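You operate a simulated robot arm through the tools that you are given. There is no shell and no other tool. Be economical: measure what you need, move in short steps, check, and stop when the job is done.

Carry out the task below with a simulated robot arm. There is one attempt and no reset: what you move stays moved.

TASK
Brush the work mat clean, then take the silver blank out of the flat case and lay it there.
Fine: power off before the blank moves; the brush goes back to its spot. Set down upright: dust brush. What is to be rubbed or washed off counts as gone when no trace of it is left.

Only the result counts: the job must be done as asked and must still hold three seconds after the hand-in. Knocking over, shifting, dropping, spilling or breaking anything else fails it.

THE ROBOT
A 5-joint arm with a two-finger parallel gripper, fixed in place. Base frame: the origin is at the foot of the arm, x ahead of it, y to its left, z up; the work surface is at about z = 0. Units: cm, rad, N and s.
With the tool pointing down near the work surface it reaches from about 26 to 60 cm from the base axis. Its first joint turns from -1.152 to 1.152 rad. The tool tilts only in the upright plane through the base axis and itself; it spins freely about its own axis. Payload 1.57 kg.
The tool frame sits at the grasp point between the pads (the TCP): z along the fingers, y along the line on which they close. The tips reach 3 cm beyond it. Largest opening 8 cm; finger width 1.7, thickness 1.2; the body of the gripper, 4 by 8.2 cm, starts 8 cm behind the TCP.
Orientation is that of the tool frame in the base frame, as a unit quaternion [w, x, y, z]. With the fingers straight down and closing along the base's y, the tool's x points along the base's -x, its y along +y and its z along -z.

THE INTERFACE
- The arm moves only by the tool arm_command. Its argument "series" is a list of rows, each a list of 7 numbers: the shift along the tool's x, y, z in cm, then the turn, a rotation vector about the tool's x, y, z in rad, then the opening, from 0 (shut) to 1 (fully open). In form: [[x, y, z, rx, ry, rz, hand], ...]. A call has 1 to 10 rows; each row is the pose to reach, as a shift and turn from the pose commanded when the call began, along the tool's axes at that moment. Rows are played at 5 a second. More than 5 cm and 0.15 rad between two rows, or a gripper value outside its range, and nothing of the call is played. A pose out of reach is approached as far as the arm can. The call stops where the force on the tool passes 40 N (or 10 N more than at its start, if that is more) or the arm is blocked; 0.2 s more then pass. The fingers move at their own pace (about 15.3 cm/s each) and stop on an object; they squeeze with about 23 N. The grip force told is the motor's: it shows also when the fingers shut on nothing. Time passes only in rows, and 0.2 s behind the last, so rows that repeat a pose let the fingers close. The reply holds the time, the measured pose of the TCP, the force on the tool along the base axes, the opening and the grip force, in the units named above and with some noise, with the torque about the TCP (base axes, N m) and any sound that the robot's microphone picked up.
- Cameras (640 x 400 px; columns grow to the right, rows downward): "scene" is fixed at [1.01, 38.98, 50.22]; the picture's right is [-0.91, -0.42, 0.00], its down [-0.32, 0.70, -0.63] and it looks along [0.26, -0.58, -0.77] (base axes); focal length 214 px, centre (320, 200). "wrist" rides on the gripper at [7.2, -0.7, -12.2] in the tool frame; the picture's right is [0.09, 1.00, 0.00], its down [-0.84, 0.08, -0.54] and it looks along [-0.54, 0.05, 0.84] (tool axes); focal length 238 px, centre (320, 200). There is no depth. A picture from a camera that has moved, and an enlarged one, comes with that camera's place and axes in the base frame and with its lens.
- get_image(camera): a new picture of that camera. It takes no simulated time.
- zoom(camera, box): a new picture of the part [left, top, right, bottom] of that camera's present view, enlarged. It takes no simulated time.
- hand_in(): hands the job in; it is judged then, once.

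Work in short steps. Places have to be worked out from the pictures, the camera data and where the tool is seen: move nearer, look again, correct. Check each grasp and each placing, and mend what went wrong. You have 120 turns and 64 pictures in all, those below and enlarged ones among them. Open the gripper and draw the arm clear of the work before you hand the job in, unless the task says otherwise; then end with one line.

The tools are called after ">>>" as name(argument=value, ...) on one line, values as JSON. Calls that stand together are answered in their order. arm_command: Moves the arm, as the interface text tells. Its arguments: {"type":"object","properties":{"series":{"type":"array","items":{"type":"array","items":{"type":"number"}}}},"required":["series"]} The other tools are called the same way: get_image (camera) takes a picture; zoom (camera, box) takes an enlarged picture of a part of a camera's view; hand_in () hands the job in.

At the start:

```text
time: 0.0
eef_pos: [40.35, -5.1, 37.25]
tool_rot: [0.001, 0.0, 1.0, 0.0]
ft_force: [0.3, -0.3, 0.5]
torque: [-0.01, -0.01, -0.03]
gripper_width: 8.02
finger_force: 0.1
```

scene: 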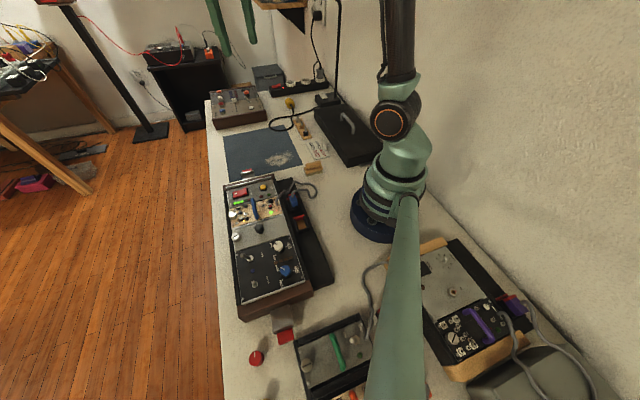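
wrist: 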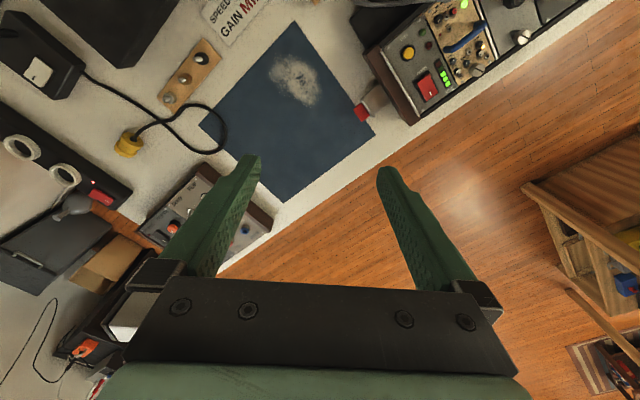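

I'll start by enlarging the relevant parts of the scene to identify the mat, brush, flat case and power switch.

>>> zoom(camera="scene", box=[200, 60, 400, 185])

>>> zoom(camera="scene", box=[210, 165, 370, 265])

>>> zoom(camera="scene", box=[210, 250, 450, 400])

>>> zoom(camera="wrist", box=[0, 0, 320, 200])

>>> zoom(camera="wrist", box=[340, 0, 640, 188])

```text
3.20 times, centred on (300, 122) of scene
camera zoom: at [1.01, 38.98, 50.22], right [-0.91, -0.42, 0.0], down [-0.32, 0.7, -0.63], along [0.26, -0.58, -0.77], focal length 686 px, centre (384, 448)
```

zoom: 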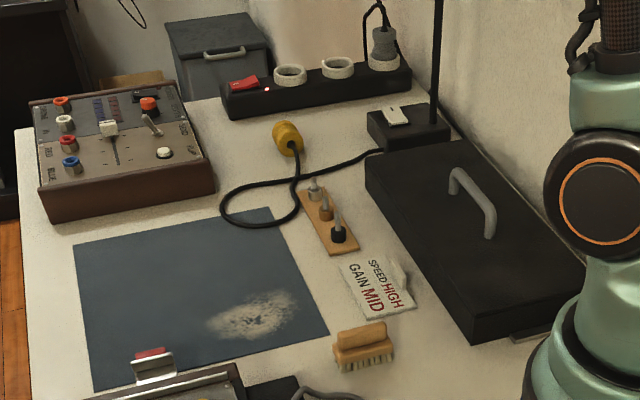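

```text
4.00 times, centred on (290, 215) of scene
camera zoom: at [1.01, 38.98, 50.22], right [-0.91, -0.42, 0.0], down [-0.32, 0.7, -0.63], along [0.26, -0.58, -0.77], focal length 858 px, centre (440, 140)
```

zoom: 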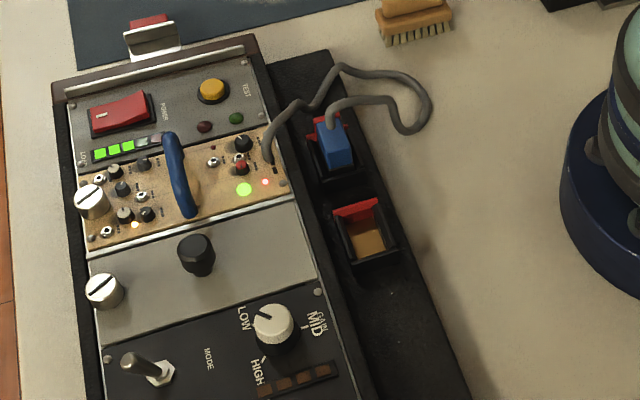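

```text
2.67 times, centred on (330, 325) of scene
camera zoom: at [1.01, 38.98, 50.22], right [-0.91, -0.42, 0.0], down [-0.32, 0.7, -0.63], along [0.26, -0.58, -0.77], focal length 572 px, centre (293, -133)
```

zoom: 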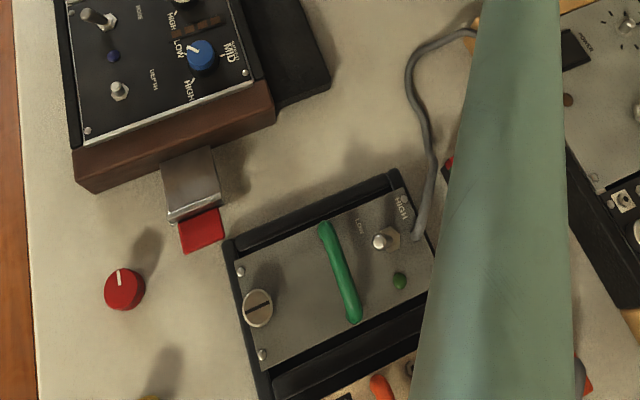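

```text
2.00 times, centred on (160, 100) of wrist
camera zoom: at [33.18, -5.72, 49.26], right [-0.09, 1.0, 0.0], down [0.84, 0.08, 0.54], along [0.54, 0.05, -0.84], focal length 477 px, centre (640, 400)
```

zoom: 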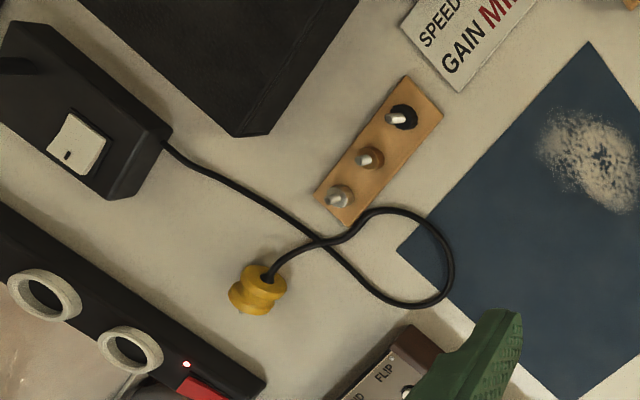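

```text
2.13 times, centred on (490, 94) of wrist
camera zoom: at [33.18, -5.72, 49.26], right [-0.09, 1.0, 0.0], down [0.84, 0.08, 0.54], along [0.54, 0.05, -0.84], focal length 507 px, centre (-42, 426)
```

zoom: 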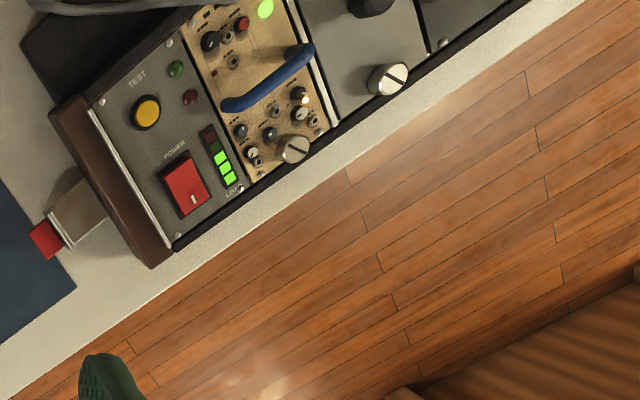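

The rack with a red POWER switch holds a silver panel with a black knob near (24, 20). The mat is near (47, -11) and the brush near (25, -9). I'll move the wrist camera over the rack for a closer look.

>>> arm_command(series=[[1, 1.4, 1.3, 0, 0, -0.145, 1], [2, 2.8, 2.6, 0, 0, -0.29, 1], [3, 4.2, 3.9, 0, 0, -0.435, 1], [4, 5.6, 5.2, 0, 0, -0.58, 1], [5, 7, 6.5, 0, 0, -0.725, 1], [6, 8.4, 7.8, 0, 0, -0.87, 1], [7, 9.8, 9.1, 0, 0, -1.015, 1], [8, 11.2, 10.4, 0, 0, -1.16, 1], [9, 12.6, 11.7, 0, 0, -1.305, 1], [9.85, 14, 13, 0, 0, -1.45, 1]])

```text
time: 2.2
eef_pos: [30.64, 9.01, 24.08]
tool_rot: [0.0, -0.665, 0.747, 0.0]
ft_force: [0.0, 0.5, -0.2]
torque: [0.01, -0.01, 0.0]
gripper_width: 8.0
finger_force: 0.2
```

Next I spin further so the camera looks along the rack, then take a picture.

>>> arm_command(series=[[0, 0, 0, 0, 0, -0.14, 1], [0, 0, 0, 0, 0, -0.28, 1], [0, 0, 0, 0, 0, -0.42, 1], [0, 0, 0, 0, 0, -0.56, 1], [0, 0, 0, 0, 0, -0.64, 1]])

>>> get_image(camera="wrist")

```text
time: 3.4
eef_pos: [30.58, 9.01, 24.07]
tool_rot: [0.0, 0.866, -0.501, 0.001]
ft_force: [-0.1, 0.3, 0.0]
torque: [0.01, -0.01, -0.03]
gripper_width: 8.01
finger_force: 0.1
```

```text
56 pictures are left
camera wrist: at [34.67, 3.06, 36.27], right [-0.82, -0.58, 0.0], down [-0.48, 0.69, 0.54], along [-0.31, 0.44, -0.84], focal length 238 px, centre (320, 200)
```

wrist: 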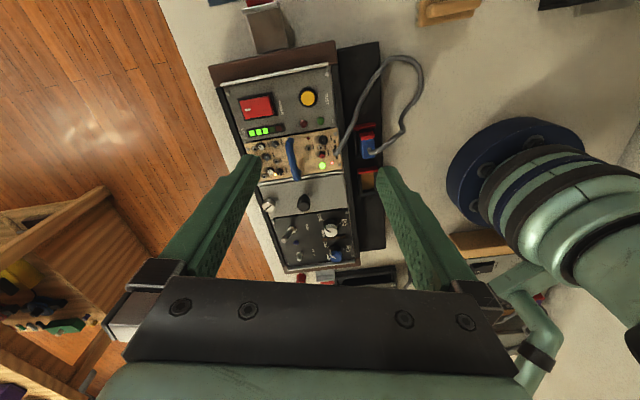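

>>> zoom(camera="wrist", box=[200, 30, 424, 170])

>>> zoom(camera="wrist", box=[240, 150, 400, 250])

```text
2.86 times, centred on (312, 100) of wrist
camera zoom: at [34.67, 3.06, 36.27], right [-0.82, -0.58, 0.0], down [-0.48, 0.69, 0.54], along [-0.31, 0.44, -0.84], focal length 681 px, centre (343, 486)
```

zoom: 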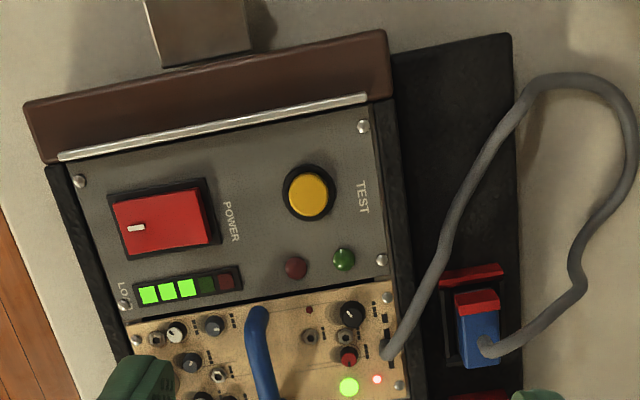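

```text
4.00 times, centred on (320, 200) of wrist
camera zoom: at [34.67, 3.06, 36.27], right [-0.82, -0.58, 0.0], down [-0.48, 0.69, 0.54], along [-0.31, 0.44, -0.84], focal length 953 px, centre (320, 200)
```

zoom: 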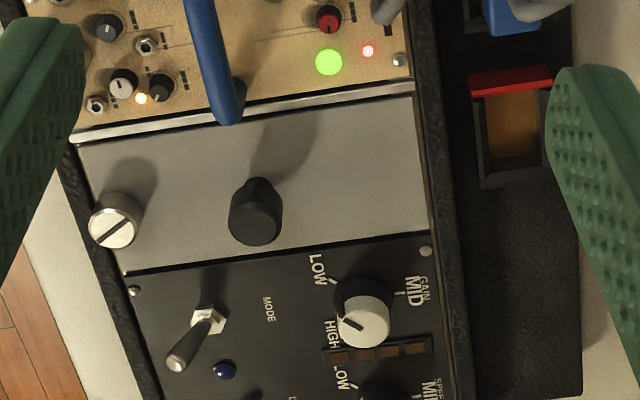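

The silver blank carries a black knob and a slotted thumbscrew, and the POWER rocker is on. The brush comes first, so I move the camera over it with the tool spun for the grasp.

>>> arm_command(series=[[1.1, 0.8, 0.4, 0, 0, -0.145, 1], [2.3, 1.7, 0.8, 0, 0, -0.29, 1], [3.4, 2.5, 1.2, 0, 0, -0.435, 1], [4.5, 3.3, 1.6, 0, 0, -0.58, 1], [5.7, 4.2, 2, 0, 0, -0.725, 1], [6.8, 5, 2.4, 0, 0, -0.87, 1], [7.9, 5.8, 2.8, 0, 0, -1.015, 1], [9.1, 6.7, 3.2, 0, 0, -1.16, 1], [10.2, 7.5, 3.6, 0, 0, -1.305, 1], [11.35, 8.36, 4, 0, 0, -1.45, 1]])

>>> arm_command(series=[[0, 0, 0, 0, 0, -0.145, 1], [0, 0, 0, 0, 0, -0.295, 1], [0, 0, 0, 0, 0, -0.295, 1]])

>>> get_image(camera="wrist")

```text
time: 5.6
eef_pos: [23.14, 13.19, 20.42]
tool_rot: [0.0, 0.981, 0.192, 0.0]
ft_force: [0.4, -0.8, 0.0]
torque: [0.0, -0.03, 0.01]
gripper_width: 8.03
finger_force: 0.1
out of reach, approached as far as the arm can: row 7, 8, 9, 10
```

```text
time: 6.4
eef_pos: [17.91, 19.29, 19.99]
tool_rot: [0.0, 0.941, 0.34, 0.0]
ft_force: [-0.2, 0.7, 0.2]
torque: [0.01, 0.01, 0.02]
gripper_width: 8.02
finger_force: 0.1
out of reach, approached as far as the arm can: row 1, 2, 3
```

```text
53 pictures are left
camera wrist: at [22.74, 24.28, 32.24], right [0.71, -0.71, 0.0], down [-0.59, -0.59, 0.54], along [-0.38, -0.38, -0.84], focal length 238 px, centre (320, 200)
```

wrist: 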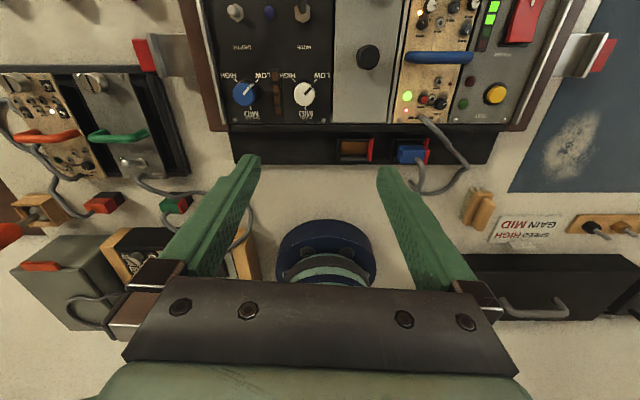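

The wrist spin hit its limit, so the arm turned the base instead. I spin back the other way and see where the commanded pose lies.

>>> arm_command(series=[[0, 0, 0, 0, 0, 0.145, 1], [0, 0, 0, 0, 0, 0.29, 1], [0, 0, 0, 0, 0, 0.435, 1], [0, 0, 0, 0, 0, 0.58, 1], [0, 0, 0, 0, 0, 0.725, 1], [0, 0, 0, 0, 0, 0.87, 1], [0, 0, 0, 0, 0, 1.015, 1], [0, 0, 0, 0, 0, 1.16, 1], [0, 0, 0, 0, 0, 1.305, 1], [0, 0, 0, 0, 0, 1.45, 1]])

```text
time: 8.6
eef_pos: [17.65, 19.2, 20.32]
tool_rot: [0.001, 0.929, -0.37, 0.0]
ft_force: [-0.2, -0.3, 0.3]
torque: [-0.03, -0.04, 0.01]
gripper_width: 8.0
finger_force: 0.1
```

The command now follows the actual pose. I travel around the base to the brush, continuing the spin the allowed way.

>>> arm_command(series=[[1.8, 0.11, 0, 0, 0, 0.1, 1], [3.6, 0.22, 0, 0, 0, 0.2, 1], [5.4, 0.33, 0, 0, 0, 0.3, 1], [7.2, 0.44, 0, 0, 0, 0.4, 1], [9, 0.55, 0, 0, 0, 0.5, 1], [10.8, 0.66, 0, 0, 0, 0.6, 1], [12.6, 0.77, 0, 0, 0, 0.7, 1], [14.4, 0.88, 0, 0, 0, 0.8, 1], [16.2, 1, 0, 0, 0, 0.9, 1], [18.05, 1.11, 0, 0, 0, 1.0, 1]])

```text
time: 10.8
eef_pos: [30.03, 5.92, 20.3]
tool_rot: [-0.001, -0.638, 0.77, 0.0]
ft_force: [-0.1, 0.0, -0.4]
torque: [0.0, 0.01, -0.04]
gripper_width: 7.98
finger_force: 0.0
```

>>> arm_command(series=[[1.8, 0.04, 0.4, 0, 0, 0.09, 1], [3.6, 0.08, 0.8, 0, 0, 0.18, 1], [5.4, 0.12, 1.2, 0, 0, 0.27, 1], [7.2, 0.17, 1.6, 0, 0, 0.36, 1], [9, 0.21, 2, 0, 0, 0.45, 1], [10.8, 0.25, 2.4, 0, 0, 0.54, 1], [12.6, 0.3, 2.8, 0, 0, 0.63, 1], [14.3, 0.34, 3, 0, 0, 0.686, 1]])

>>> get_image(camera="wrist")

```text
time: 12.6
eef_pos: [27.18, -8.01, 17.32]
tool_rot: [0.0, -0.342, 0.94, 0.001]
ft_force: [1.0, -0.1, -0.5]
torque: [0.0, 0.01, 0.0]
gripper_width: 8.0
finger_force: 0.2
```

```text
52 pictures are left
camera wrist: at [21.92, -13.19, 29.27], right [-0.71, 0.7, 0.0], down [0.59, 0.6, 0.54], along [0.38, 0.39, -0.84], focal length 238 px, centre (320, 200)
```

wrist: 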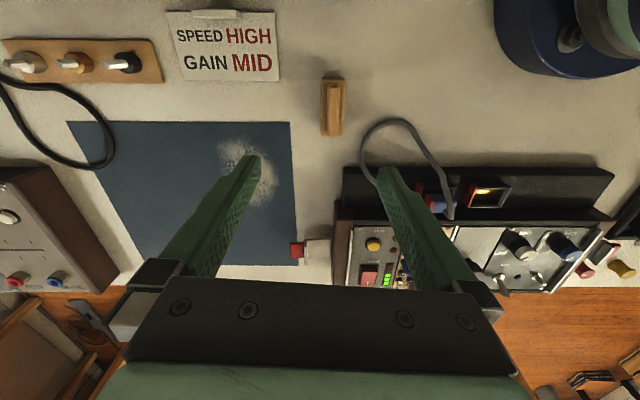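

>>> zoom(camera="wrist", box=[272, 60, 400, 140])

>>> zoom(camera="scene", box=[290, 150, 338, 180])

```text
5.00 times, centred on (336, 100) of wrist
camera zoom: at [21.92, -13.19, 29.27], right [-0.71, 0.7, 0.0], down [0.59, 0.6, 0.54], along [0.38, 0.39, -0.84], focal length 1192 px, centre (240, 700)
```

zoom: 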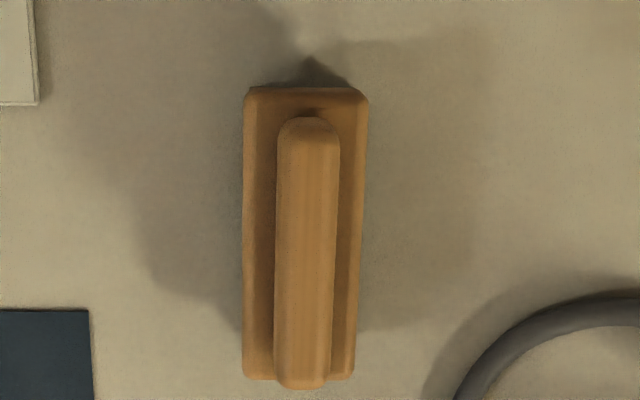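

```text
13.33 times, centred on (314, 165) of scene
camera zoom: at [1.01, 38.98, 50.22], right [-0.91, -0.42, 0.0], down [-0.32, 0.7, -0.63], along [0.26, -0.58, -0.77], focal length 2860 px, centre (400, 667)
```

zoom: 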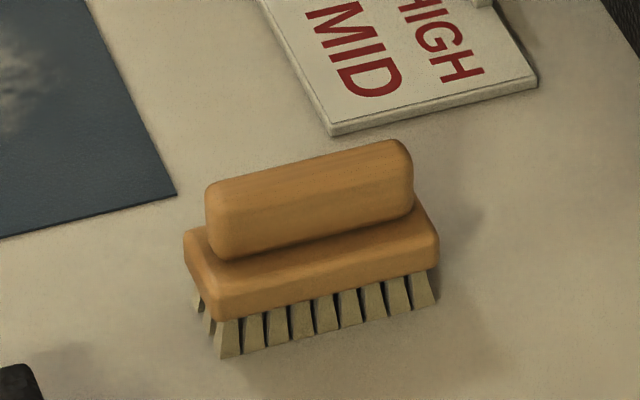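

The brush stands about 4.7 cm tall, with its handle running at about 46° and centred near (24.8, -8.2). I descend above it and check.

>>> arm_command(series=[[0.5, 0.36, 2, 0, 0, -0.03, 1], [1, 0.73, 4, 0, 0, -0.06, 1], [1.5, 1.1, 6, 0, 0, -0.09, 1], [1.95, 1.45, 8.3, 0, 0, -0.105, 1], [1.95, 1.45, 8.3, 0, 0, -0.105, 1]])

>>> get_image(camera="wrist")

```text
time: 13.8
eef_pos: [24.6, -8.18, 8.84]
tool_rot: [0.0, -0.392, 0.92, -0.001]
ft_force: [0.3, 1.1, 0.1]
torque: [0.0, -0.02, 0.01]
gripper_width: 8.0
finger_force: 0.1
```

```text
49 pictures are left
camera wrist: at [20.02, -13.78, 20.99], right [-0.78, 0.62, 0.0], down [0.52, 0.66, 0.54], along [0.34, 0.42, -0.84], focal length 238 px, centre (320, 200)
```

wrist: 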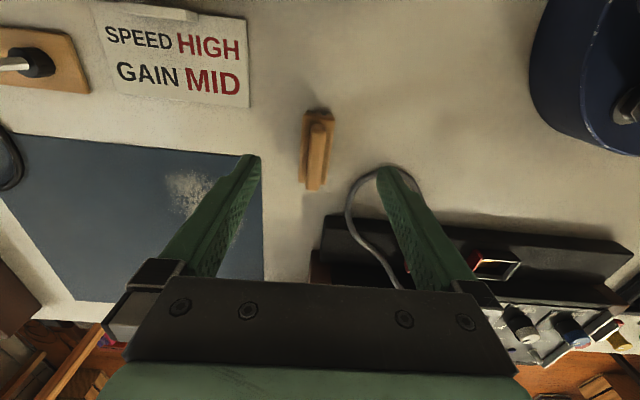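

The handle lies between the fingers with a small y offset. I correct that and go down to TCP z = 5.8 with the gripper still open.

>>> arm_command(series=[[0, -0.15, 1, 0, 0, 0, 1], [0, -0.15, 2, 0, 0, 0, 1], [0, -0.15, 3, 0, 0, 0, 1], [0, -0.15, 3, 0, 0, 0, 1]])

>>> get_image(camera="wrist")

```text
time: 14.8
eef_pos: [24.8, -8.09, 5.91]
tool_rot: [0.0, -0.391, 0.92, 0.0]
ft_force: [-0.3, 0.4, 0.7]
torque: [0.05, 0.03, 0.03]
gripper_width: 7.99
finger_force: 0.1
```

```text
48 pictures are left
camera wrist: at [20.17, -13.86, 18.01], right [-0.78, 0.62, 0.0], down [0.52, 0.66, 0.54], along [0.34, 0.42, -0.84], focal length 238 px, centre (320, 200)
```

wrist: 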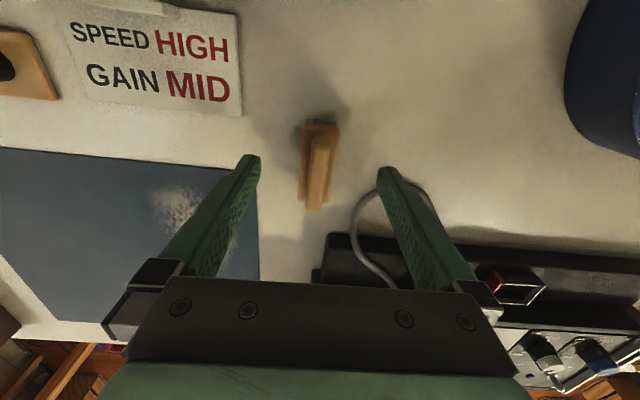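

Handle centred between the fingertips; closing.

>>> arm_command(series=[[0, 0, 0, 0, 0, 0, 0.5], [0, 0, 0, 0, 0, 0, 0.1], [0, 0, 0, 0, 0, 0, 0], [0, 0, 0, 0, 0, 0, 0]])

>>> arm_command(series=[[0, 0, -1, 0, 0, 0, 0], [0, 0, -3, 0, 0, 0, 0], [0, 0, -5, 0, 0, 0, 0], [0, 0, -5, 0, 0, 0, 0]])

>>> get_image(camera="wrist")

```text
time: 15.8
eef_pos: [24.81, -8.28, 5.99]
tool_rot: [0.0, -0.392, 0.92, 0.0]
ft_force: [-0.5, 0.0, -0.3]
torque: [0.01, 0.0, -0.03]
gripper_width: 1.08
finger_force: 22.9
```

```text
time: 16.8
eef_pos: [24.84, -8.31, 10.89]
tool_rot: [0.0, -0.392, 0.92, -0.001]
ft_force: [0.1, 0.0, 0.3]
torque: [-0.02, 0.01, 0.02]
gripper_width: 1.08
finger_force: 23.1
```

```text
47 pictures are left
camera wrist: at [20.21, -13.95, 23.01], right [-0.78, 0.62, 0.0], down [0.52, 0.66, 0.54], along [0.34, 0.42, -0.84], focal length 238 px, centre (320, 200)
```

wrist: 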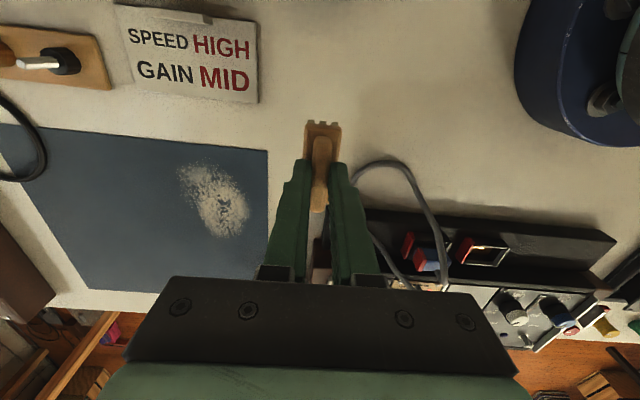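

The brush is held. The dust spans about 7x9 cm around (39, -10), and the mat edges are parallel to the brush. I carry the brush over the near part of the dust and lower it towards the mat.

>>> arm_command(series=[[-1.6, -1.5, 0, 0, 0, 0, 0], [-3.2, -2.9, 0, 0, 0, 0, 0], [-4.8, -4.4, 0, 0, 0, 0, 0], [-6.3, -5.74, 0, 0, 0, 0, 0], [-6.3, -5.74, 2, 0, 0, 0, 0], [-6.3, -5.74, 4, 0, 0, 0, 0], [-6.3, -5.74, 4, 0, 0, 0, 0]])

>>> get_image(camera="wrist")

```text
time: 18.4
eef_pos: [33.35, -7.71, 7.0]
tool_rot: [0.0, -0.391, 0.92, 0.0]
ft_force: [0.3, -0.4, -0.5]
torque: [-0.02, 0.01, 0.0]
gripper_width: 1.09
finger_force: 22.7
```

```text
46 pictures are left
camera wrist: at [28.72, -13.34, 19.07], right [-0.78, 0.62, 0.0], down [0.52, 0.66, 0.54], along [0.34, 0.42, -0.84], focal length 238 px, centre (320, 200)
```

wrist: 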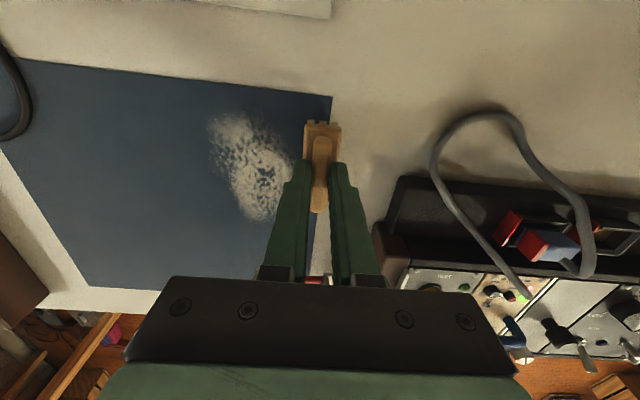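

Dust lies about 2–9 cm to the tool's -y side. I lower the brush to contact and sweep the first swath.

>>> arm_command(series=[[0, 0, 0.5, 0, 0, 0, 0], [0, 0, 0.9, 0, 0, 0, 0], [0, 0, 1.1, 0, 0, 0, 0], [0, 0, 1.1, 0, 0, 0, 0]])

>>> arm_command(series=[[0, -1.2, 0, 0, 0, 0, 0], [0, -2.4, 0, 0, 0, 0, 0], [0, -3.6, 0, 0, 0, 0, 0], [0, -4.8, 0, 0, 0, 0, 0], [0, -6, 0, 0, 0, 0, 0], [0, -7.2, 0, 0, 0, 0, 0], [0, -8.4, 0, 0, 0, 0, 0], [0, -9.6, 0, 0, 0, 0, 0], [0, -10.8, 0, 0, 0, 0, 0], [0, -12, 0, 0, 0, 0, 0]])

>>> get_image(camera="wrist")

```text
time: 19.4
eef_pos: [33.5, -7.76, 5.85]
tool_rot: [0.0, -0.392, 0.92, -0.001]
ft_force: [-6.5, 0.4, 22.3]
torque: [0.06, 0.21, 0.03]
gripper_width: 1.1
finger_force: 22.9
```

```text
time: 21.6
eef_pos: [41.94, -16.09, 5.89]
tool_rot: [0.001, -0.392, 0.92, 0.0]
ft_force: [0.1, -0.7, -1.4]
torque: [0.0, 0.0, -0.02]
gripper_width: 1.09
finger_force: 23.5
```

```text
45 pictures are left
camera wrist: at [37.42, -21.71, 17.97], right [-0.78, 0.62, 0.0], down [0.52, 0.66, 0.54], along [0.34, 0.42, -0.84], focal length 238 px, centre (320, 200)
```

wrist: 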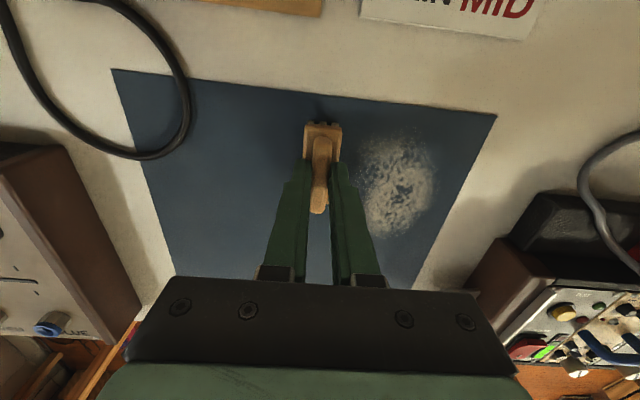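

The contact force was 22 N at first but is gone now, and the dust is still there. I check how the brush sits in the fingers.

>>> zoom(camera="wrist", box=[256, 110, 448, 230])

>>> zoom(camera="scene", box=[210, 100, 338, 180])

```text
3.33 times, centred on (352, 170) of wrist
camera zoom: at [37.42, -21.71, 17.97], right [-0.78, 0.62, 0.0], down [0.52, 0.66, 0.54], along [0.34, 0.42, -0.84], focal length 794 px, centre (213, 300)
```

zoom: 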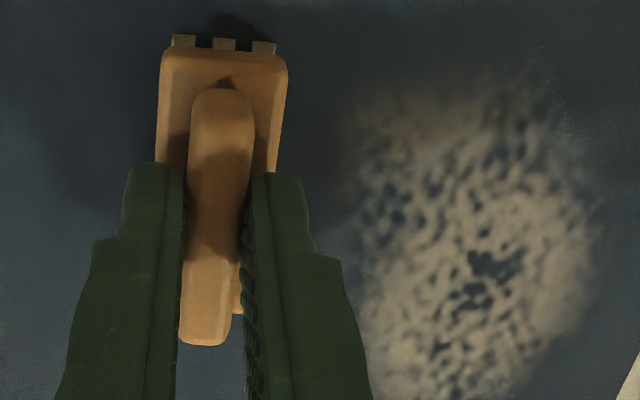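

```text
5.00 times, centred on (274, 140) of scene
camera zoom: at [1.01, 38.98, 50.22], right [-0.91, -0.42, 0.0], down [-0.32, 0.7, -0.63], along [0.26, -0.58, -0.77], focal length 1072 px, centre (550, 500)
```

zoom: 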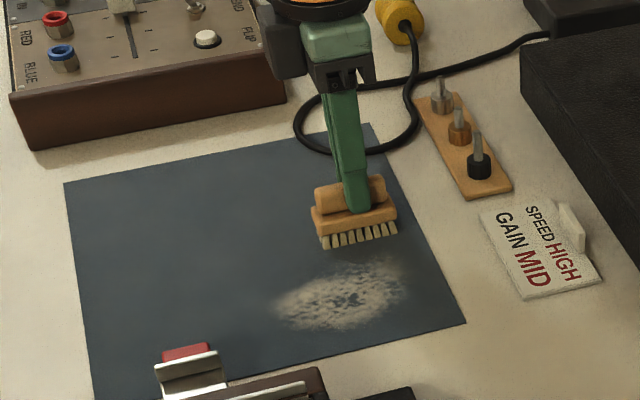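

The brush has slid up a little in the grip. I lower it in small steps until I feel light contact again.

>>> arm_command(series=[[0, 0, 0.15, 0, 0, 0, 0], [0, 0, 0.15, 0, 0, 0, 0]])

>>> arm_command(series=[[0, 0, 0.15, 0, 0, 0, 0], [0, 0, 0.15, 0, 0, 0, 0]])

```text
time: 22.2
eef_pos: [42.1, -16.0, 5.81]
tool_rot: [0.001, -0.392, 0.92, -0.001]
ft_force: [-5.2, -1.4, 19.9]
torque: [-0.09, 0.31, -0.02]
gripper_width: 1.1
finger_force: 23.2
```

```text
time: 22.8
eef_pos: [42.05, -15.96, 5.63]
tool_rot: [0.001, -0.391, 0.92, -0.001]
ft_force: [-0.8, 0.5, 22.7]
torque: [0.07, 0.04, -0.02]
gripper_width: 1.11
finger_force: 22.7
```

Contact is stiff at about TCP z = 5.7. I sweep back over the dust while pressing slightly down.

>>> arm_command(series=[[0, 1.2, 0.02, 0, 0, 0, 0], [0, 2.4, 0.04, 0, 0, 0, 0], [0, 3.6, 0.06, 0, 0, 0, 0], [0, 4.8, 0.08, 0, 0, 0, 0], [0, 6, 0.1, 0, 0, 0, 0]])

>>> arm_command(series=[[0, 1.2, 0.02, 0, 0, 0, 0], [0, 2.4, 0.04, 0, 0, 0, 0], [0, 3.6, 0.06, 0, 0, 0, 0], [0, 4.8, 0.08, 0, 0, 0, 0]])

>>> get_image(camera="wrist")

```text
time: 24.0
eef_pos: [37.84, -11.88, 5.5]
tool_rot: [0.003, -0.392, 0.92, -0.003]
ft_force: [7.6, -8.1, 21.8]
torque: [-0.26, -0.24, -0.01]
gripper_width: 1.08
finger_force: 22.3
```

```text
time: 25.0
eef_pos: [34.34, -8.4, 5.51]
tool_rot: [0.001, -0.391, 0.92, -0.001]
ft_force: [7.8, -8.4, 20.7]
torque: [-0.29, -0.24, -0.01]
gripper_width: 1.1
finger_force: 22.8
```

```text
42 pictures are left
camera wrist: at [29.66, -14.19, 17.54], right [-0.78, 0.62, 0.0], down [0.52, 0.66, 0.54], along [0.34, 0.42, -0.84], focal length 238 px, centre (320, 200)
```

wrist: 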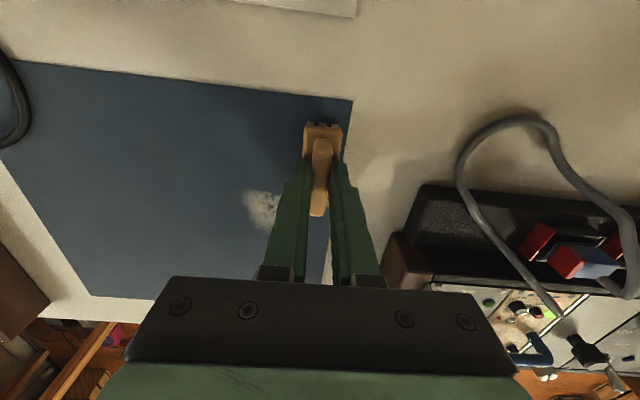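

With pressure it cleans well. Next swath: shift 5 cm outward (lifted), press and sweep the other way.

>>> arm_command(series=[[0, 0, -0.6, 0, 0, 0, 0], [-2.5, 0, -0.6, 0, 0, 0, 0], [-5, 0.5, -0.6, 0, 0, 0, 0], [-5, 0.5, -0.2, 0, 0, 0, 0], [-5, 0.5, 0, 0, 0, 0, 0], [-5, 0.5, 0.05, 0, 0, 0, 0]])

>>> arm_command(series=[[0, -1.2, 0.02, 0, 0, 0, 0], [0, -2.4, 0.04, 0, 0, 0, 0], [0, -3.6, 0.06, 0, 0, 0, 0], [0, -4.8, 0.08, 0, 0, 0, 0], [0, -6, 0.1, 0, 0, 0, 0]])

>>> arm_command(series=[[0, -1.2, 0.02, 0, 0, 0, 0], [0, -2.4, 0.04, 0, 0, 0, 0], [0, -3.6, 0.06, 0, 0, 0, 0], [0, -4.8, 0.08, 0, 0, 0, 0]])

>>> get_image(camera="wrist")

```text
time: 26.4
eef_pos: [37.29, -4.55, 5.42]
tool_rot: [0.0, -0.392, 0.92, 0.0]
ft_force: [-9.9, -0.3, 29.3]
torque: [0.11, 0.32, 0.05]
gripper_width: 1.09
finger_force: 22.8
```

```text
time: 26.7
eef_pos: [37.45, -4.61, 5.42]
tool_rot: [-0.002, -0.393, 0.919, 0.001]
ft_force: [-2.2, 0.8, 7.5]
torque: [0.1, -0.03, 0.03]
gripper_width: 1.11
finger_force: 22.9
stopped in row 1: the force on the tool passed its limit at 49 N (the readings are from after the stop); the commanded pose is now the measured one
```

```text
time: 27.7
eef_pos: [40.79, -7.9, 5.41]
tool_rot: [-0.002, -0.393, 0.92, 0.002]
ft_force: [-9.3, 11.9, 32.9]
torque: [0.59, 0.2, 0.05]
gripper_width: 1.12
finger_force: 23.0
```

```text
41 pictures are left
camera wrist: at [36.36, -13.62, 17.53], right [-0.78, 0.62, 0.0], down [0.52, 0.66, 0.54], along [0.33, 0.43, -0.84], focal length 238 px, centre (320, 200)
```

wrist: 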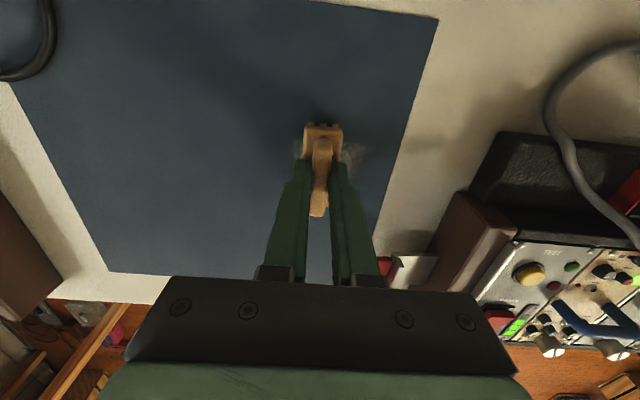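

The force is a bit high, so I ease off slightly and continue the sweep.

>>> arm_command(series=[[0, -1.2, -0.03, 0, 0, 0, 0], [0, -2.4, -0.04, 0, 0, 0, 0], [0, -3.6, -0.04, 0, 0, 0, 0], [0, -5, -0.04, 0, 0, 0, 0], [0, -6, -0.04, 0, 0, 0, 0]])

>>> get_image(camera="wrist")

```text
time: 28.9
eef_pos: [45.21, -12.12, 5.33]
tool_rot: [-0.001, -0.393, 0.919, 0.002]
ft_force: [-9.2, 8.9, 27.9]
torque: [0.31, 0.29, -0.03]
gripper_width: 1.1
finger_force: 22.9
```

```text
40 pictures are left
camera wrist: at [40.67, -17.8, 17.52], right [-0.78, 0.62, 0.0], down [0.52, 0.66, 0.54], along [0.33, 0.43, -0.84], focal length 238 px, centre (320, 200)
```

wrist: 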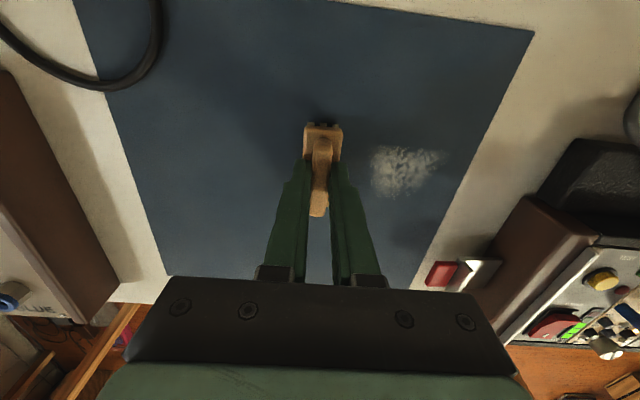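

The second pass hardly cleaned anything, so the brush is probably tilted in the grip. I look at it from the scene camera.

>>> zoom(camera="scene", box=[232, 125, 296, 165])

```text
10.00 times, centred on (264, 145) of scene
camera zoom: at [1.0, 38.98, 50.22], right [-0.91, -0.42, 0.0], down [-0.32, 0.7, -0.63], along [0.26, -0.58, -0.77], focal length 2145 px, centre (880, 750)
```

zoom: 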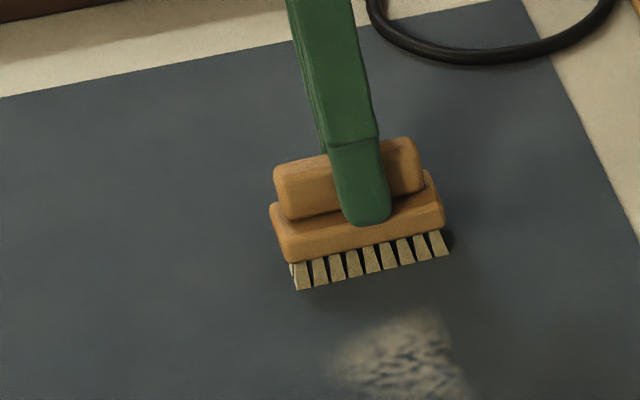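

The brush looks level and passed over the remaining dust, so several strokes may be needed. I sweep back across it.

>>> arm_command(series=[[-0.5, 1.2, -0.03, 0, 0, 0, 0], [-0.5, 2.4, -0.03, 0, 0, 0, 0], [-0.5, 3.6, -0.03, 0, 0, 0, 0], [-0.5, 4.8, -0.03, 0, 0, 0, 0], [-0.5, 6, -0.03, 0, 0, 0, 0], [-0.5, 7.2, -0.03, 0, 0, 0, 0], [-0.5, 8.4, -0.03, 0, 0, 0, 0], [-0.5, 9.6, -0.03, 0, 0, 0, 0]])

>>> get_image(camera="wrist")

```text
time: 30.7
eef_pos: [38.58, -5.07, 5.37]
tool_rot: [-0.002, -0.393, 0.92, 0.001]
ft_force: [4.0, -4.0, 8.1]
torque: [-0.04, -0.27, -0.04]
gripper_width: 1.11
finger_force: 23.2
```

```text
38 pictures are left
camera wrist: at [34.01, -10.75, 17.54], right [-0.78, 0.62, 0.0], down [0.53, 0.66, 0.54], along [0.33, 0.42, -0.84], focal length 238 px, centre (320, 200)
```

wrist: 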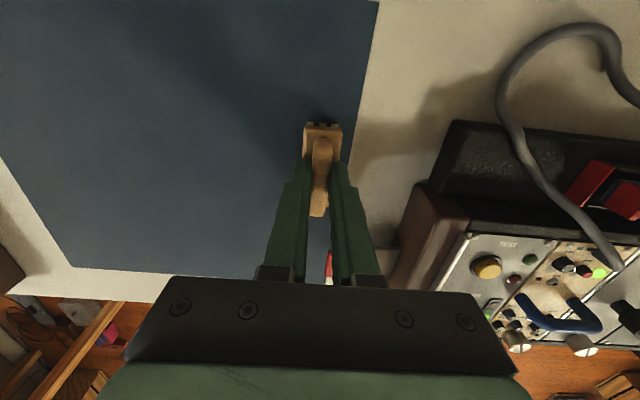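

Looks clean now. I lift the brush and inspect the whole mat for traces.

>>> arm_command(series=[[0, 0, -1, 0, 0, 0, 0], [1, 2, -4, 0, 0, 0, 0], [3, 4, -7, 0, 0, 0, 0], [3, 4, -7, 0, 0, 0, 0]])

>>> zoom(camera="scene", box=[210, 110, 338, 190])

>>> get_image(camera="wrist")

```text
time: 31.7
eef_pos: [33.56, -4.58, 12.32]
tool_rot: [-0.003, -0.392, 0.92, 0.002]
ft_force: [0.9, -0.2, -0.2]
torque: [-0.02, 0.0, 0.0]
gripper_width: 1.11
finger_force: 22.7
```

```text
5.00 times, centred on (274, 150) of scene
camera zoom: at [1.01, 38.98, 50.22], right [-0.91, -0.42, 0.0], down [-0.32, 0.7, -0.63], along [0.26, -0.58, -0.77], focal length 1072 px, centre (550, 450)
```

zoom: 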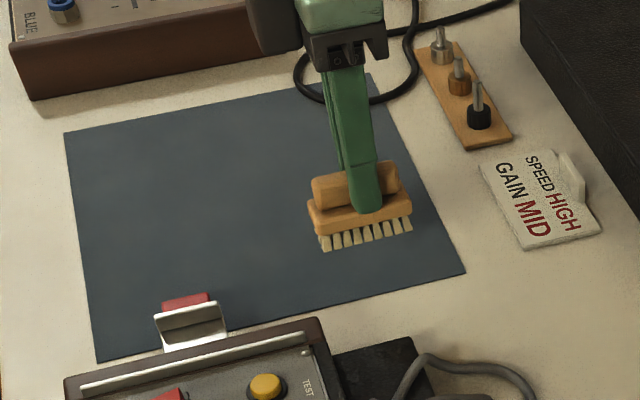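

```text
36 pictures are left
camera wrist: at [29.02, -10.2, 24.49], right [-0.78, 0.62, 0.01], down [0.53, 0.66, 0.54], along [0.33, 0.43, -0.84], focal length 238 px, centre (320, 200)
```

wrist: 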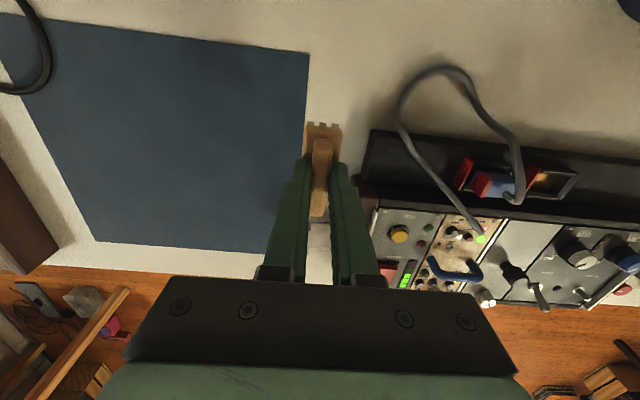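

>>> zoom(camera="wrist", box=[100, 40, 320, 178])

```text
2.90 times, centred on (210, 109) of wrist
camera zoom: at [29.02, -10.2, 24.49], right [-0.78, 0.62, 0.01], down [0.53, 0.66, 0.54], along [0.33, 0.43, -0.84], focal length 691 px, centre (639, 464)
```

zoom: 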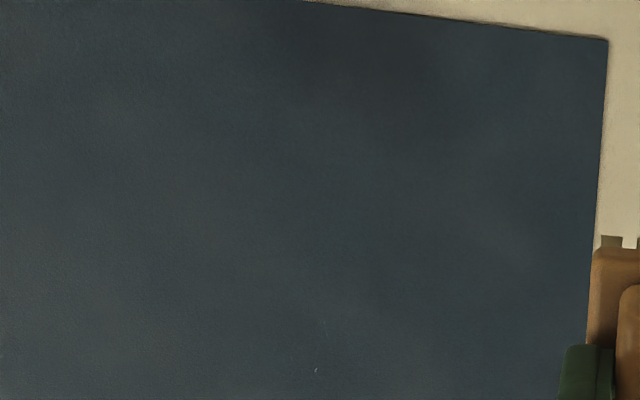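

>>> zoom(camera="wrist", box=[180, 130, 276, 190])

```text
6.67 times, centred on (228, 160) of wrist
camera zoom: at [29.02, -10.2, 24.49], right [-0.78, 0.62, 0.01], down [0.53, 0.66, 0.54], along [0.33, 0.43, -0.84], focal length 1589 px, centre (933, 467)
```

zoom: 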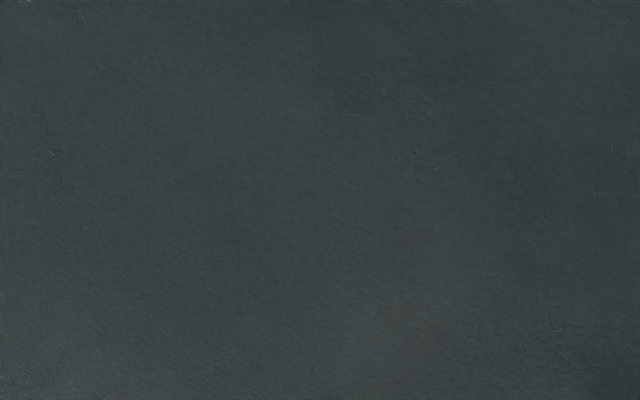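

No definite trace remains, but to be safe I run two more swaths, between and beyond the earlier ones. First I go over the middle.

>>> arm_command(series=[[0, -1.5, 2, 0, 0, 0, 0], [0, -3, 4, 0, 0, 0, 0], [0, -3, 6.3, 0, 0, 0, 0], [0, -3, 6.8, 0, 0, 0, 0], [0, -3, 6.95, 0, 0, 0, 0], [0, -3, 6.95, 0, 0, 0, 0]])

```text
time: 33.1
eef_pos: [35.81, -6.59, 5.41]
tool_rot: [-0.002, -0.393, 0.919, 0.001]
ft_force: [0.1, -0.1, -0.5]
torque: [-0.01, -0.01, 0.01]
gripper_width: 1.1
finger_force: 22.7
```

>>> arm_command(series=[[0, 0, 0.1, 0, 0, 0, 0], [0, 0, 0.1, 0, 0, 0, 0]])

>>> arm_command(series=[[0, -1.2, 0.05, 0, 0, 0, 0], [0, -2.4, 0.05, 0, 0, 0, 0], [0, -3.6, 0.07, 0, 0, 0, 0], [0, -4.8, 0.07, 0, 0, 0, 0], [0, -6, 0.09, 0, 0, 0, 0], [0, -7.2, 0.09, 0, 0, 0, 0], [0, -8.4, 0.1, 0, 0, 0, 0], [0, -9.6, 0.1, 0, 0, 0, 0]])

```text
time: 33.7
eef_pos: [35.9, -6.58, 5.4]
tool_rot: [-0.001, -0.393, 0.92, 0.001]
ft_force: [-4.0, 0.3, 15.7]
torque: [0.01, 0.07, 0.0]
gripper_width: 1.13
finger_force: 23.3
```

```text
time: 34.1
eef_pos: [36.56, -7.22, 5.47]
tool_rot: [-0.002, -0.393, 0.919, 0.002]
ft_force: [-1.3, -0.6, 3.7]
torque: [-0.07, -0.02, -0.01]
gripper_width: 1.11
finger_force: 22.7
stopped in row 2: the force on the tool passed its limit at 40 N (the readings are from after the stop); the commanded pose is now the measured one
```

Sweeping toward -y digs in, while +y works well. I lift, move to the far side, lower and sweep +y.

>>> arm_command(series=[[0, 0, -1, 0, 0, 0, 0], [0, -3, -1, 0, 0, 0, 0], [0, -6, -1, 0, 0, 0, 0], [0, -9, -1, 0, 0, 0, 0], [0, -9, -0.3, 0, 0, 0, 0], [0, -9, 0, 0, 0, 0, 0], [0, -9, 0.1, 0, 0, 0, 0], [0, -9, 0.1, 0, 0, 0, 0]])

```text
time: 35.9
eef_pos: [43.0, -13.48, 5.47]
tool_rot: [-0.003, -0.394, 0.919, 0.002]
ft_force: [-2.2, 0.1, 6.6]
torque: [0.01, 0.07, -0.01]
gripper_width: 1.13
finger_force: 23.2
stopped in row 8: the force on the tool passed its limit at 42 N (the readings are from after the stop); the commanded pose is now the measured one
```

>>> arm_command(series=[[0, 1.2, 0.05, 0, 0, 0, 0], [0, 2.4, 0.05, 0, 0, 0, 0], [0, 3.6, 0.06, 0, 0, 0, 0], [0, 4.8, 0.06, 0, 0, 0, 0], [0, 6, 0.07, 0, 0, 0, 0], [0, 7.2, 0.07, 0, 0, 0, 0], [0, 8.4, 0.08, 0, 0, 0, 0], [0, 9.6, 0.08, 0, 0, 0, 0]])

>>> arm_command(series=[[0, 0, -1, 0, 0, 0, 0], [-2, -3, -1, 0, 0, 0, 0], [-4.5, -6, -1, 0, 0, 0, 0], [-4.5, -9, -1, 0, 0, 0, 0], [-4.5, -9.6, -0.3, 0, 0, 0, 0], [-4.5, -9.6, -0.1, 0, 0, 0, 0], [-4.5, -9.6, -0.05, 0, 0, 0, 0]])

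```text
time: 37.7
eef_pos: [36.21, -6.83, 5.41]
tool_rot: [-0.002, -0.394, 0.919, 0.002]
ft_force: [3.9, -4.5, 13.2]
torque: [-0.22, -0.26, -0.04]
gripper_width: 1.13
finger_force: 23.0
```

```text
time: 39.3
eef_pos: [46.24, -10.16, 5.4]
tool_rot: [-0.003, -0.394, 0.919, 0.002]
ft_force: [-5.4, 1.2, 14.6]
torque: [0.05, 0.11, 0.0]
gripper_width: 1.11
finger_force: 22.5
```

>>> arm_command(series=[[0, 1.2, 0.04, 0, 0, 0, 0], [0, 2.4, 0.04, 0, 0, 0, 0], [0, 3.6, 0.05, 0, 0, 0, 0], [0, 4.8, 0.05, 0, 0, 0, 0], [0, 6, 0.06, 0, 0, 0, 0], [0, 7.2, 0.06, 0, 0, 0, 0], [0, 8.4, 0.07, 0, 0, 0, 0], [0, 9.6, 0.07, 0, 0, 0, 0]])

>>> arm_command(series=[[0, 0, -1, 0, 0, 0, 0], [2, 2, -3, 0, 0, 0, 0], [5, 4, -5, 0, 0, 0, 0], [8, 5, -7, 0, 0, 0, 0], [8, 5, -7, 0, 0, 0, 0]])

>>> get_image(camera="wrist")

>>> zoom(camera="wrist", box=[100, 40, 320, 178])

```text
time: 41.1
eef_pos: [39.37, -3.51, 5.47]
tool_rot: [-0.002, -0.393, 0.919, 0.001]
ft_force: [5.0, -6.6, 13.9]
torque: [-0.16, -0.31, -0.07]
gripper_width: 1.13
finger_force: 23.1
```

```text
time: 42.3
eef_pos: [30.03, -5.87, 12.35]
tool_rot: [-0.004, -0.395, 0.919, 0.003]
ft_force: [0.3, 0.9, -0.3]
torque: [0.02, -0.02, -0.04]
gripper_width: 1.11
finger_force: 23.2
```

```text
33 pictures are left
camera wrist: at [25.58, -11.57, 24.51], right [-0.78, 0.62, 0.01], down [0.53, 0.66, 0.54], along [0.33, 0.43, -0.84], focal length 238 px, centre (320, 200)
```

wrist: 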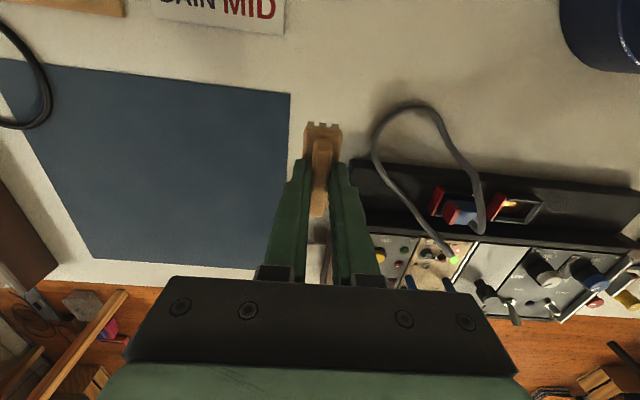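

```text
2.90 times, centred on (210, 109) of wrist
camera zoom: at [25.58, -11.57, 24.51], right [-0.78, 0.62, 0.01], down [0.53, 0.66, 0.54], along [0.33, 0.43, -0.84], focal length 691 px, centre (639, 464)
```

zoom: 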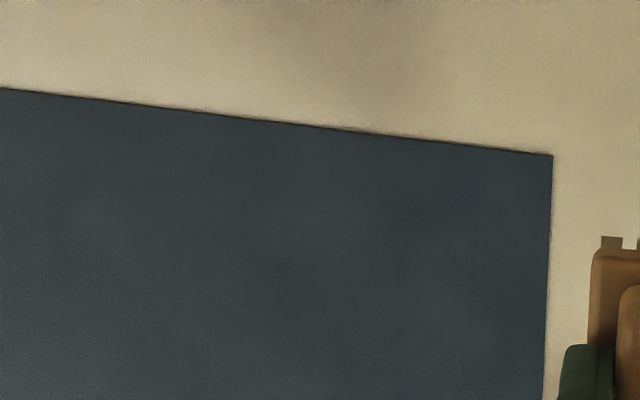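

The mat is clean. Next I take the brush back to its spot at TCP (24.82, -8.3) and lower it.

>>> arm_command(series=[[1.8, 0.7, 0, 0, 0, 0, 0], [3.6, 1.4, 0, 0, 0, 0, 0], [5.35, 2.11, 0, 0, 0, 0, 0], [5.35, 2.11, 2, 0, 0, 0, 0], [5.35, 2.11, 4.5, 0, 0, 0, 0], [5.35, 2.11, 6.4, 0, 0, 0, 0], [5.35, 2.11, 6.4, 0, 0, 0, 0]])

>>> arm_command(series=[[0, 0, 0.2, 0, 0, 0, 0], [0, 0, 0.35, 0, 0, 0, 0], [0, 0, 0.35, 0, 0, 0, 0]])

```text
time: 43.9
eef_pos: [24.84, -8.22, 5.88]
tool_rot: [-0.002, -0.394, 0.919, 0.002]
ft_force: [0.3, 0.0, -1.0]
torque: [-0.04, 0.01, 0.01]
gripper_width: 1.1
finger_force: 23.0
```

```text
time: 44.7
eef_pos: [24.86, -8.34, 5.57]
tool_rot: [-0.003, -0.394, 0.919, 0.001]
ft_force: [-1.1, -0.3, -0.4]
torque: [0.0, 0.01, 0.0]
gripper_width: 1.11
finger_force: 23.2
```

>>> arm_command(series=[[0, 0, 0.1, 0, 0, 0, 0], [0, 0, 0.2, 0, 0, 0, 0], [0, 0, 0.2, 0, 0, 0, 0]])

```text
time: 45.5
eef_pos: [24.85, -8.23, 5.52]
tool_rot: [-0.002, -0.394, 0.919, 0.003]
ft_force: [-0.2, 1.2, -1.0]
torque: [0.05, -0.01, -0.01]
gripper_width: 1.09
finger_force: 23.3
```

>>> arm_command(series=[[0, 0, 0.12, 0, 0, 0, 0], [0, 0, 0.12, 0, 0, 0, 0]])

>>> zoom(camera="scene", box=[290, 150, 338, 180])

```text
time: 46.1
eef_pos: [24.88, -8.24, 5.38]
tool_rot: [-0.003, -0.393, 0.919, 0.002]
ft_force: [-4.3, 2.7, 24.8]
torque: [0.16, 0.04, 0.01]
gripper_width: 1.09
finger_force: 23.1
```

```text
13.33 times, centred on (314, 165) of scene
camera zoom: at [1.0, 38.98, 50.22], right [-0.91, -0.42, 0.0], down [-0.32, 0.7, -0.63], along [0.26, -0.58, -0.77], focal length 2860 px, centre (400, 667)
```

zoom: 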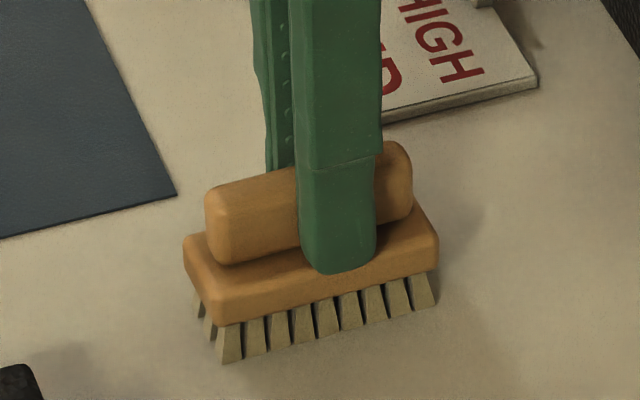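

The brush is back within about a millimetre of its original place and touching the table. I release it and rise.

>>> arm_command(series=[[0, 0, -0.05, 0, 0, 0, 0.1], [0, 0, -0.05, 0, 0, 0, 0.5], [0, 0, -0.05, 0, 0, 0, 1], [0, 0, -0.05, 0, 0, 0, 1], [0, 0, -2, 0, 0, 0, 1], [0, 0, -6, 0, 0, 0, 1], [0, 0, -10, 0, 0, 0, 1], [0, 0, -13, 0, 0, 0, 1]])

>>> zoom(camera="scene", box=[200, 140, 360, 240])

```text
time: 47.9
eef_pos: [24.93, -8.44, 18.46]
tool_rot: [-0.002, -0.394, 0.919, 0.002]
ft_force: [0.7, 0.2, 0.7]
torque: [0.01, 0.0, -0.01]
gripper_width: 8.0
finger_force: 0.1
```

```text
4.00 times, centred on (280, 190) of scene
camera zoom: at [1.01, 38.98, 50.22], right [-0.91, -0.42, 0.0], down [-0.32, 0.7, -0.63], along [0.26, -0.58, -0.77], focal length 858 px, centre (480, 240)
```

zoom: 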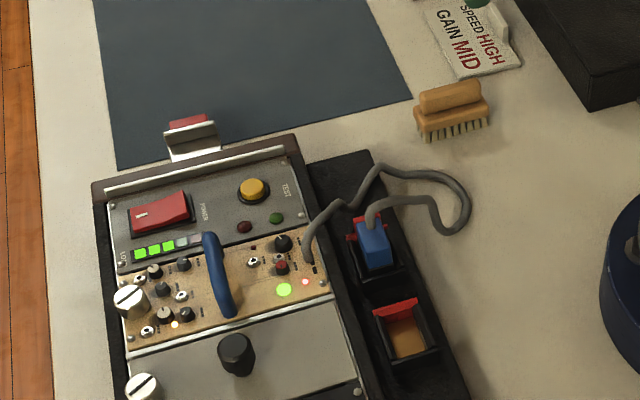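

Brush stands in place. Next the power switch, whose rocker I place at about (37.4, 12.4, z≈5.5). I move above it with closed fingers and look.

>>> arm_command(series=[[-3.7, 0.9, 0, 0, 0, 0, 0], [-7.5, 1.8, 0, 0, 0, 0, 0], [-11.2, 2.7, 0, 0, 0, 0, 0], [-15, 3.5, 1, 0, 0, 0, 0], [-18.7, 4.4, 2, 0, 0, 0, 0], [-22.5, 5.34, 3, 0, 0, 0, 0], [-22.5, 5.34, 4, 0, 0, 0, 0]])

>>> get_image(camera="wrist")

```text
time: 49.5
eef_pos: [36.56, 11.75, 14.22]
tool_rot: [-0.003, -0.393, 0.92, 0.0]
ft_force: [-0.3, -1.1, 0.0]
torque: [-0.02, -0.03, 0.01]
gripper_width: 0.0
finger_force: 21.7
```

```text
29 pictures are left
camera wrist: at [32.12, 5.98, 26.42], right [-0.78, 0.62, 0.0], down [0.52, 0.66, 0.54], along [0.33, 0.42, -0.84], focal length 238 px, centre (320, 200)
```

wrist: 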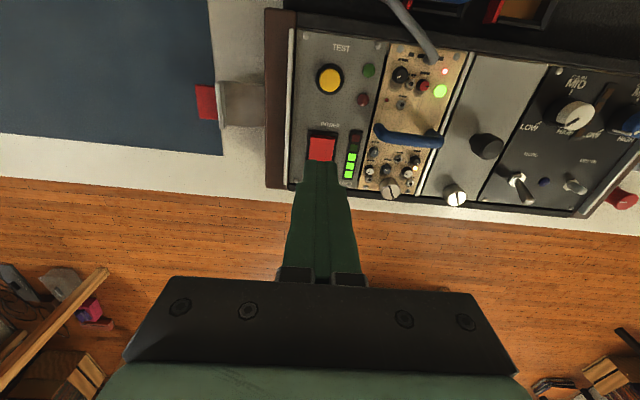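

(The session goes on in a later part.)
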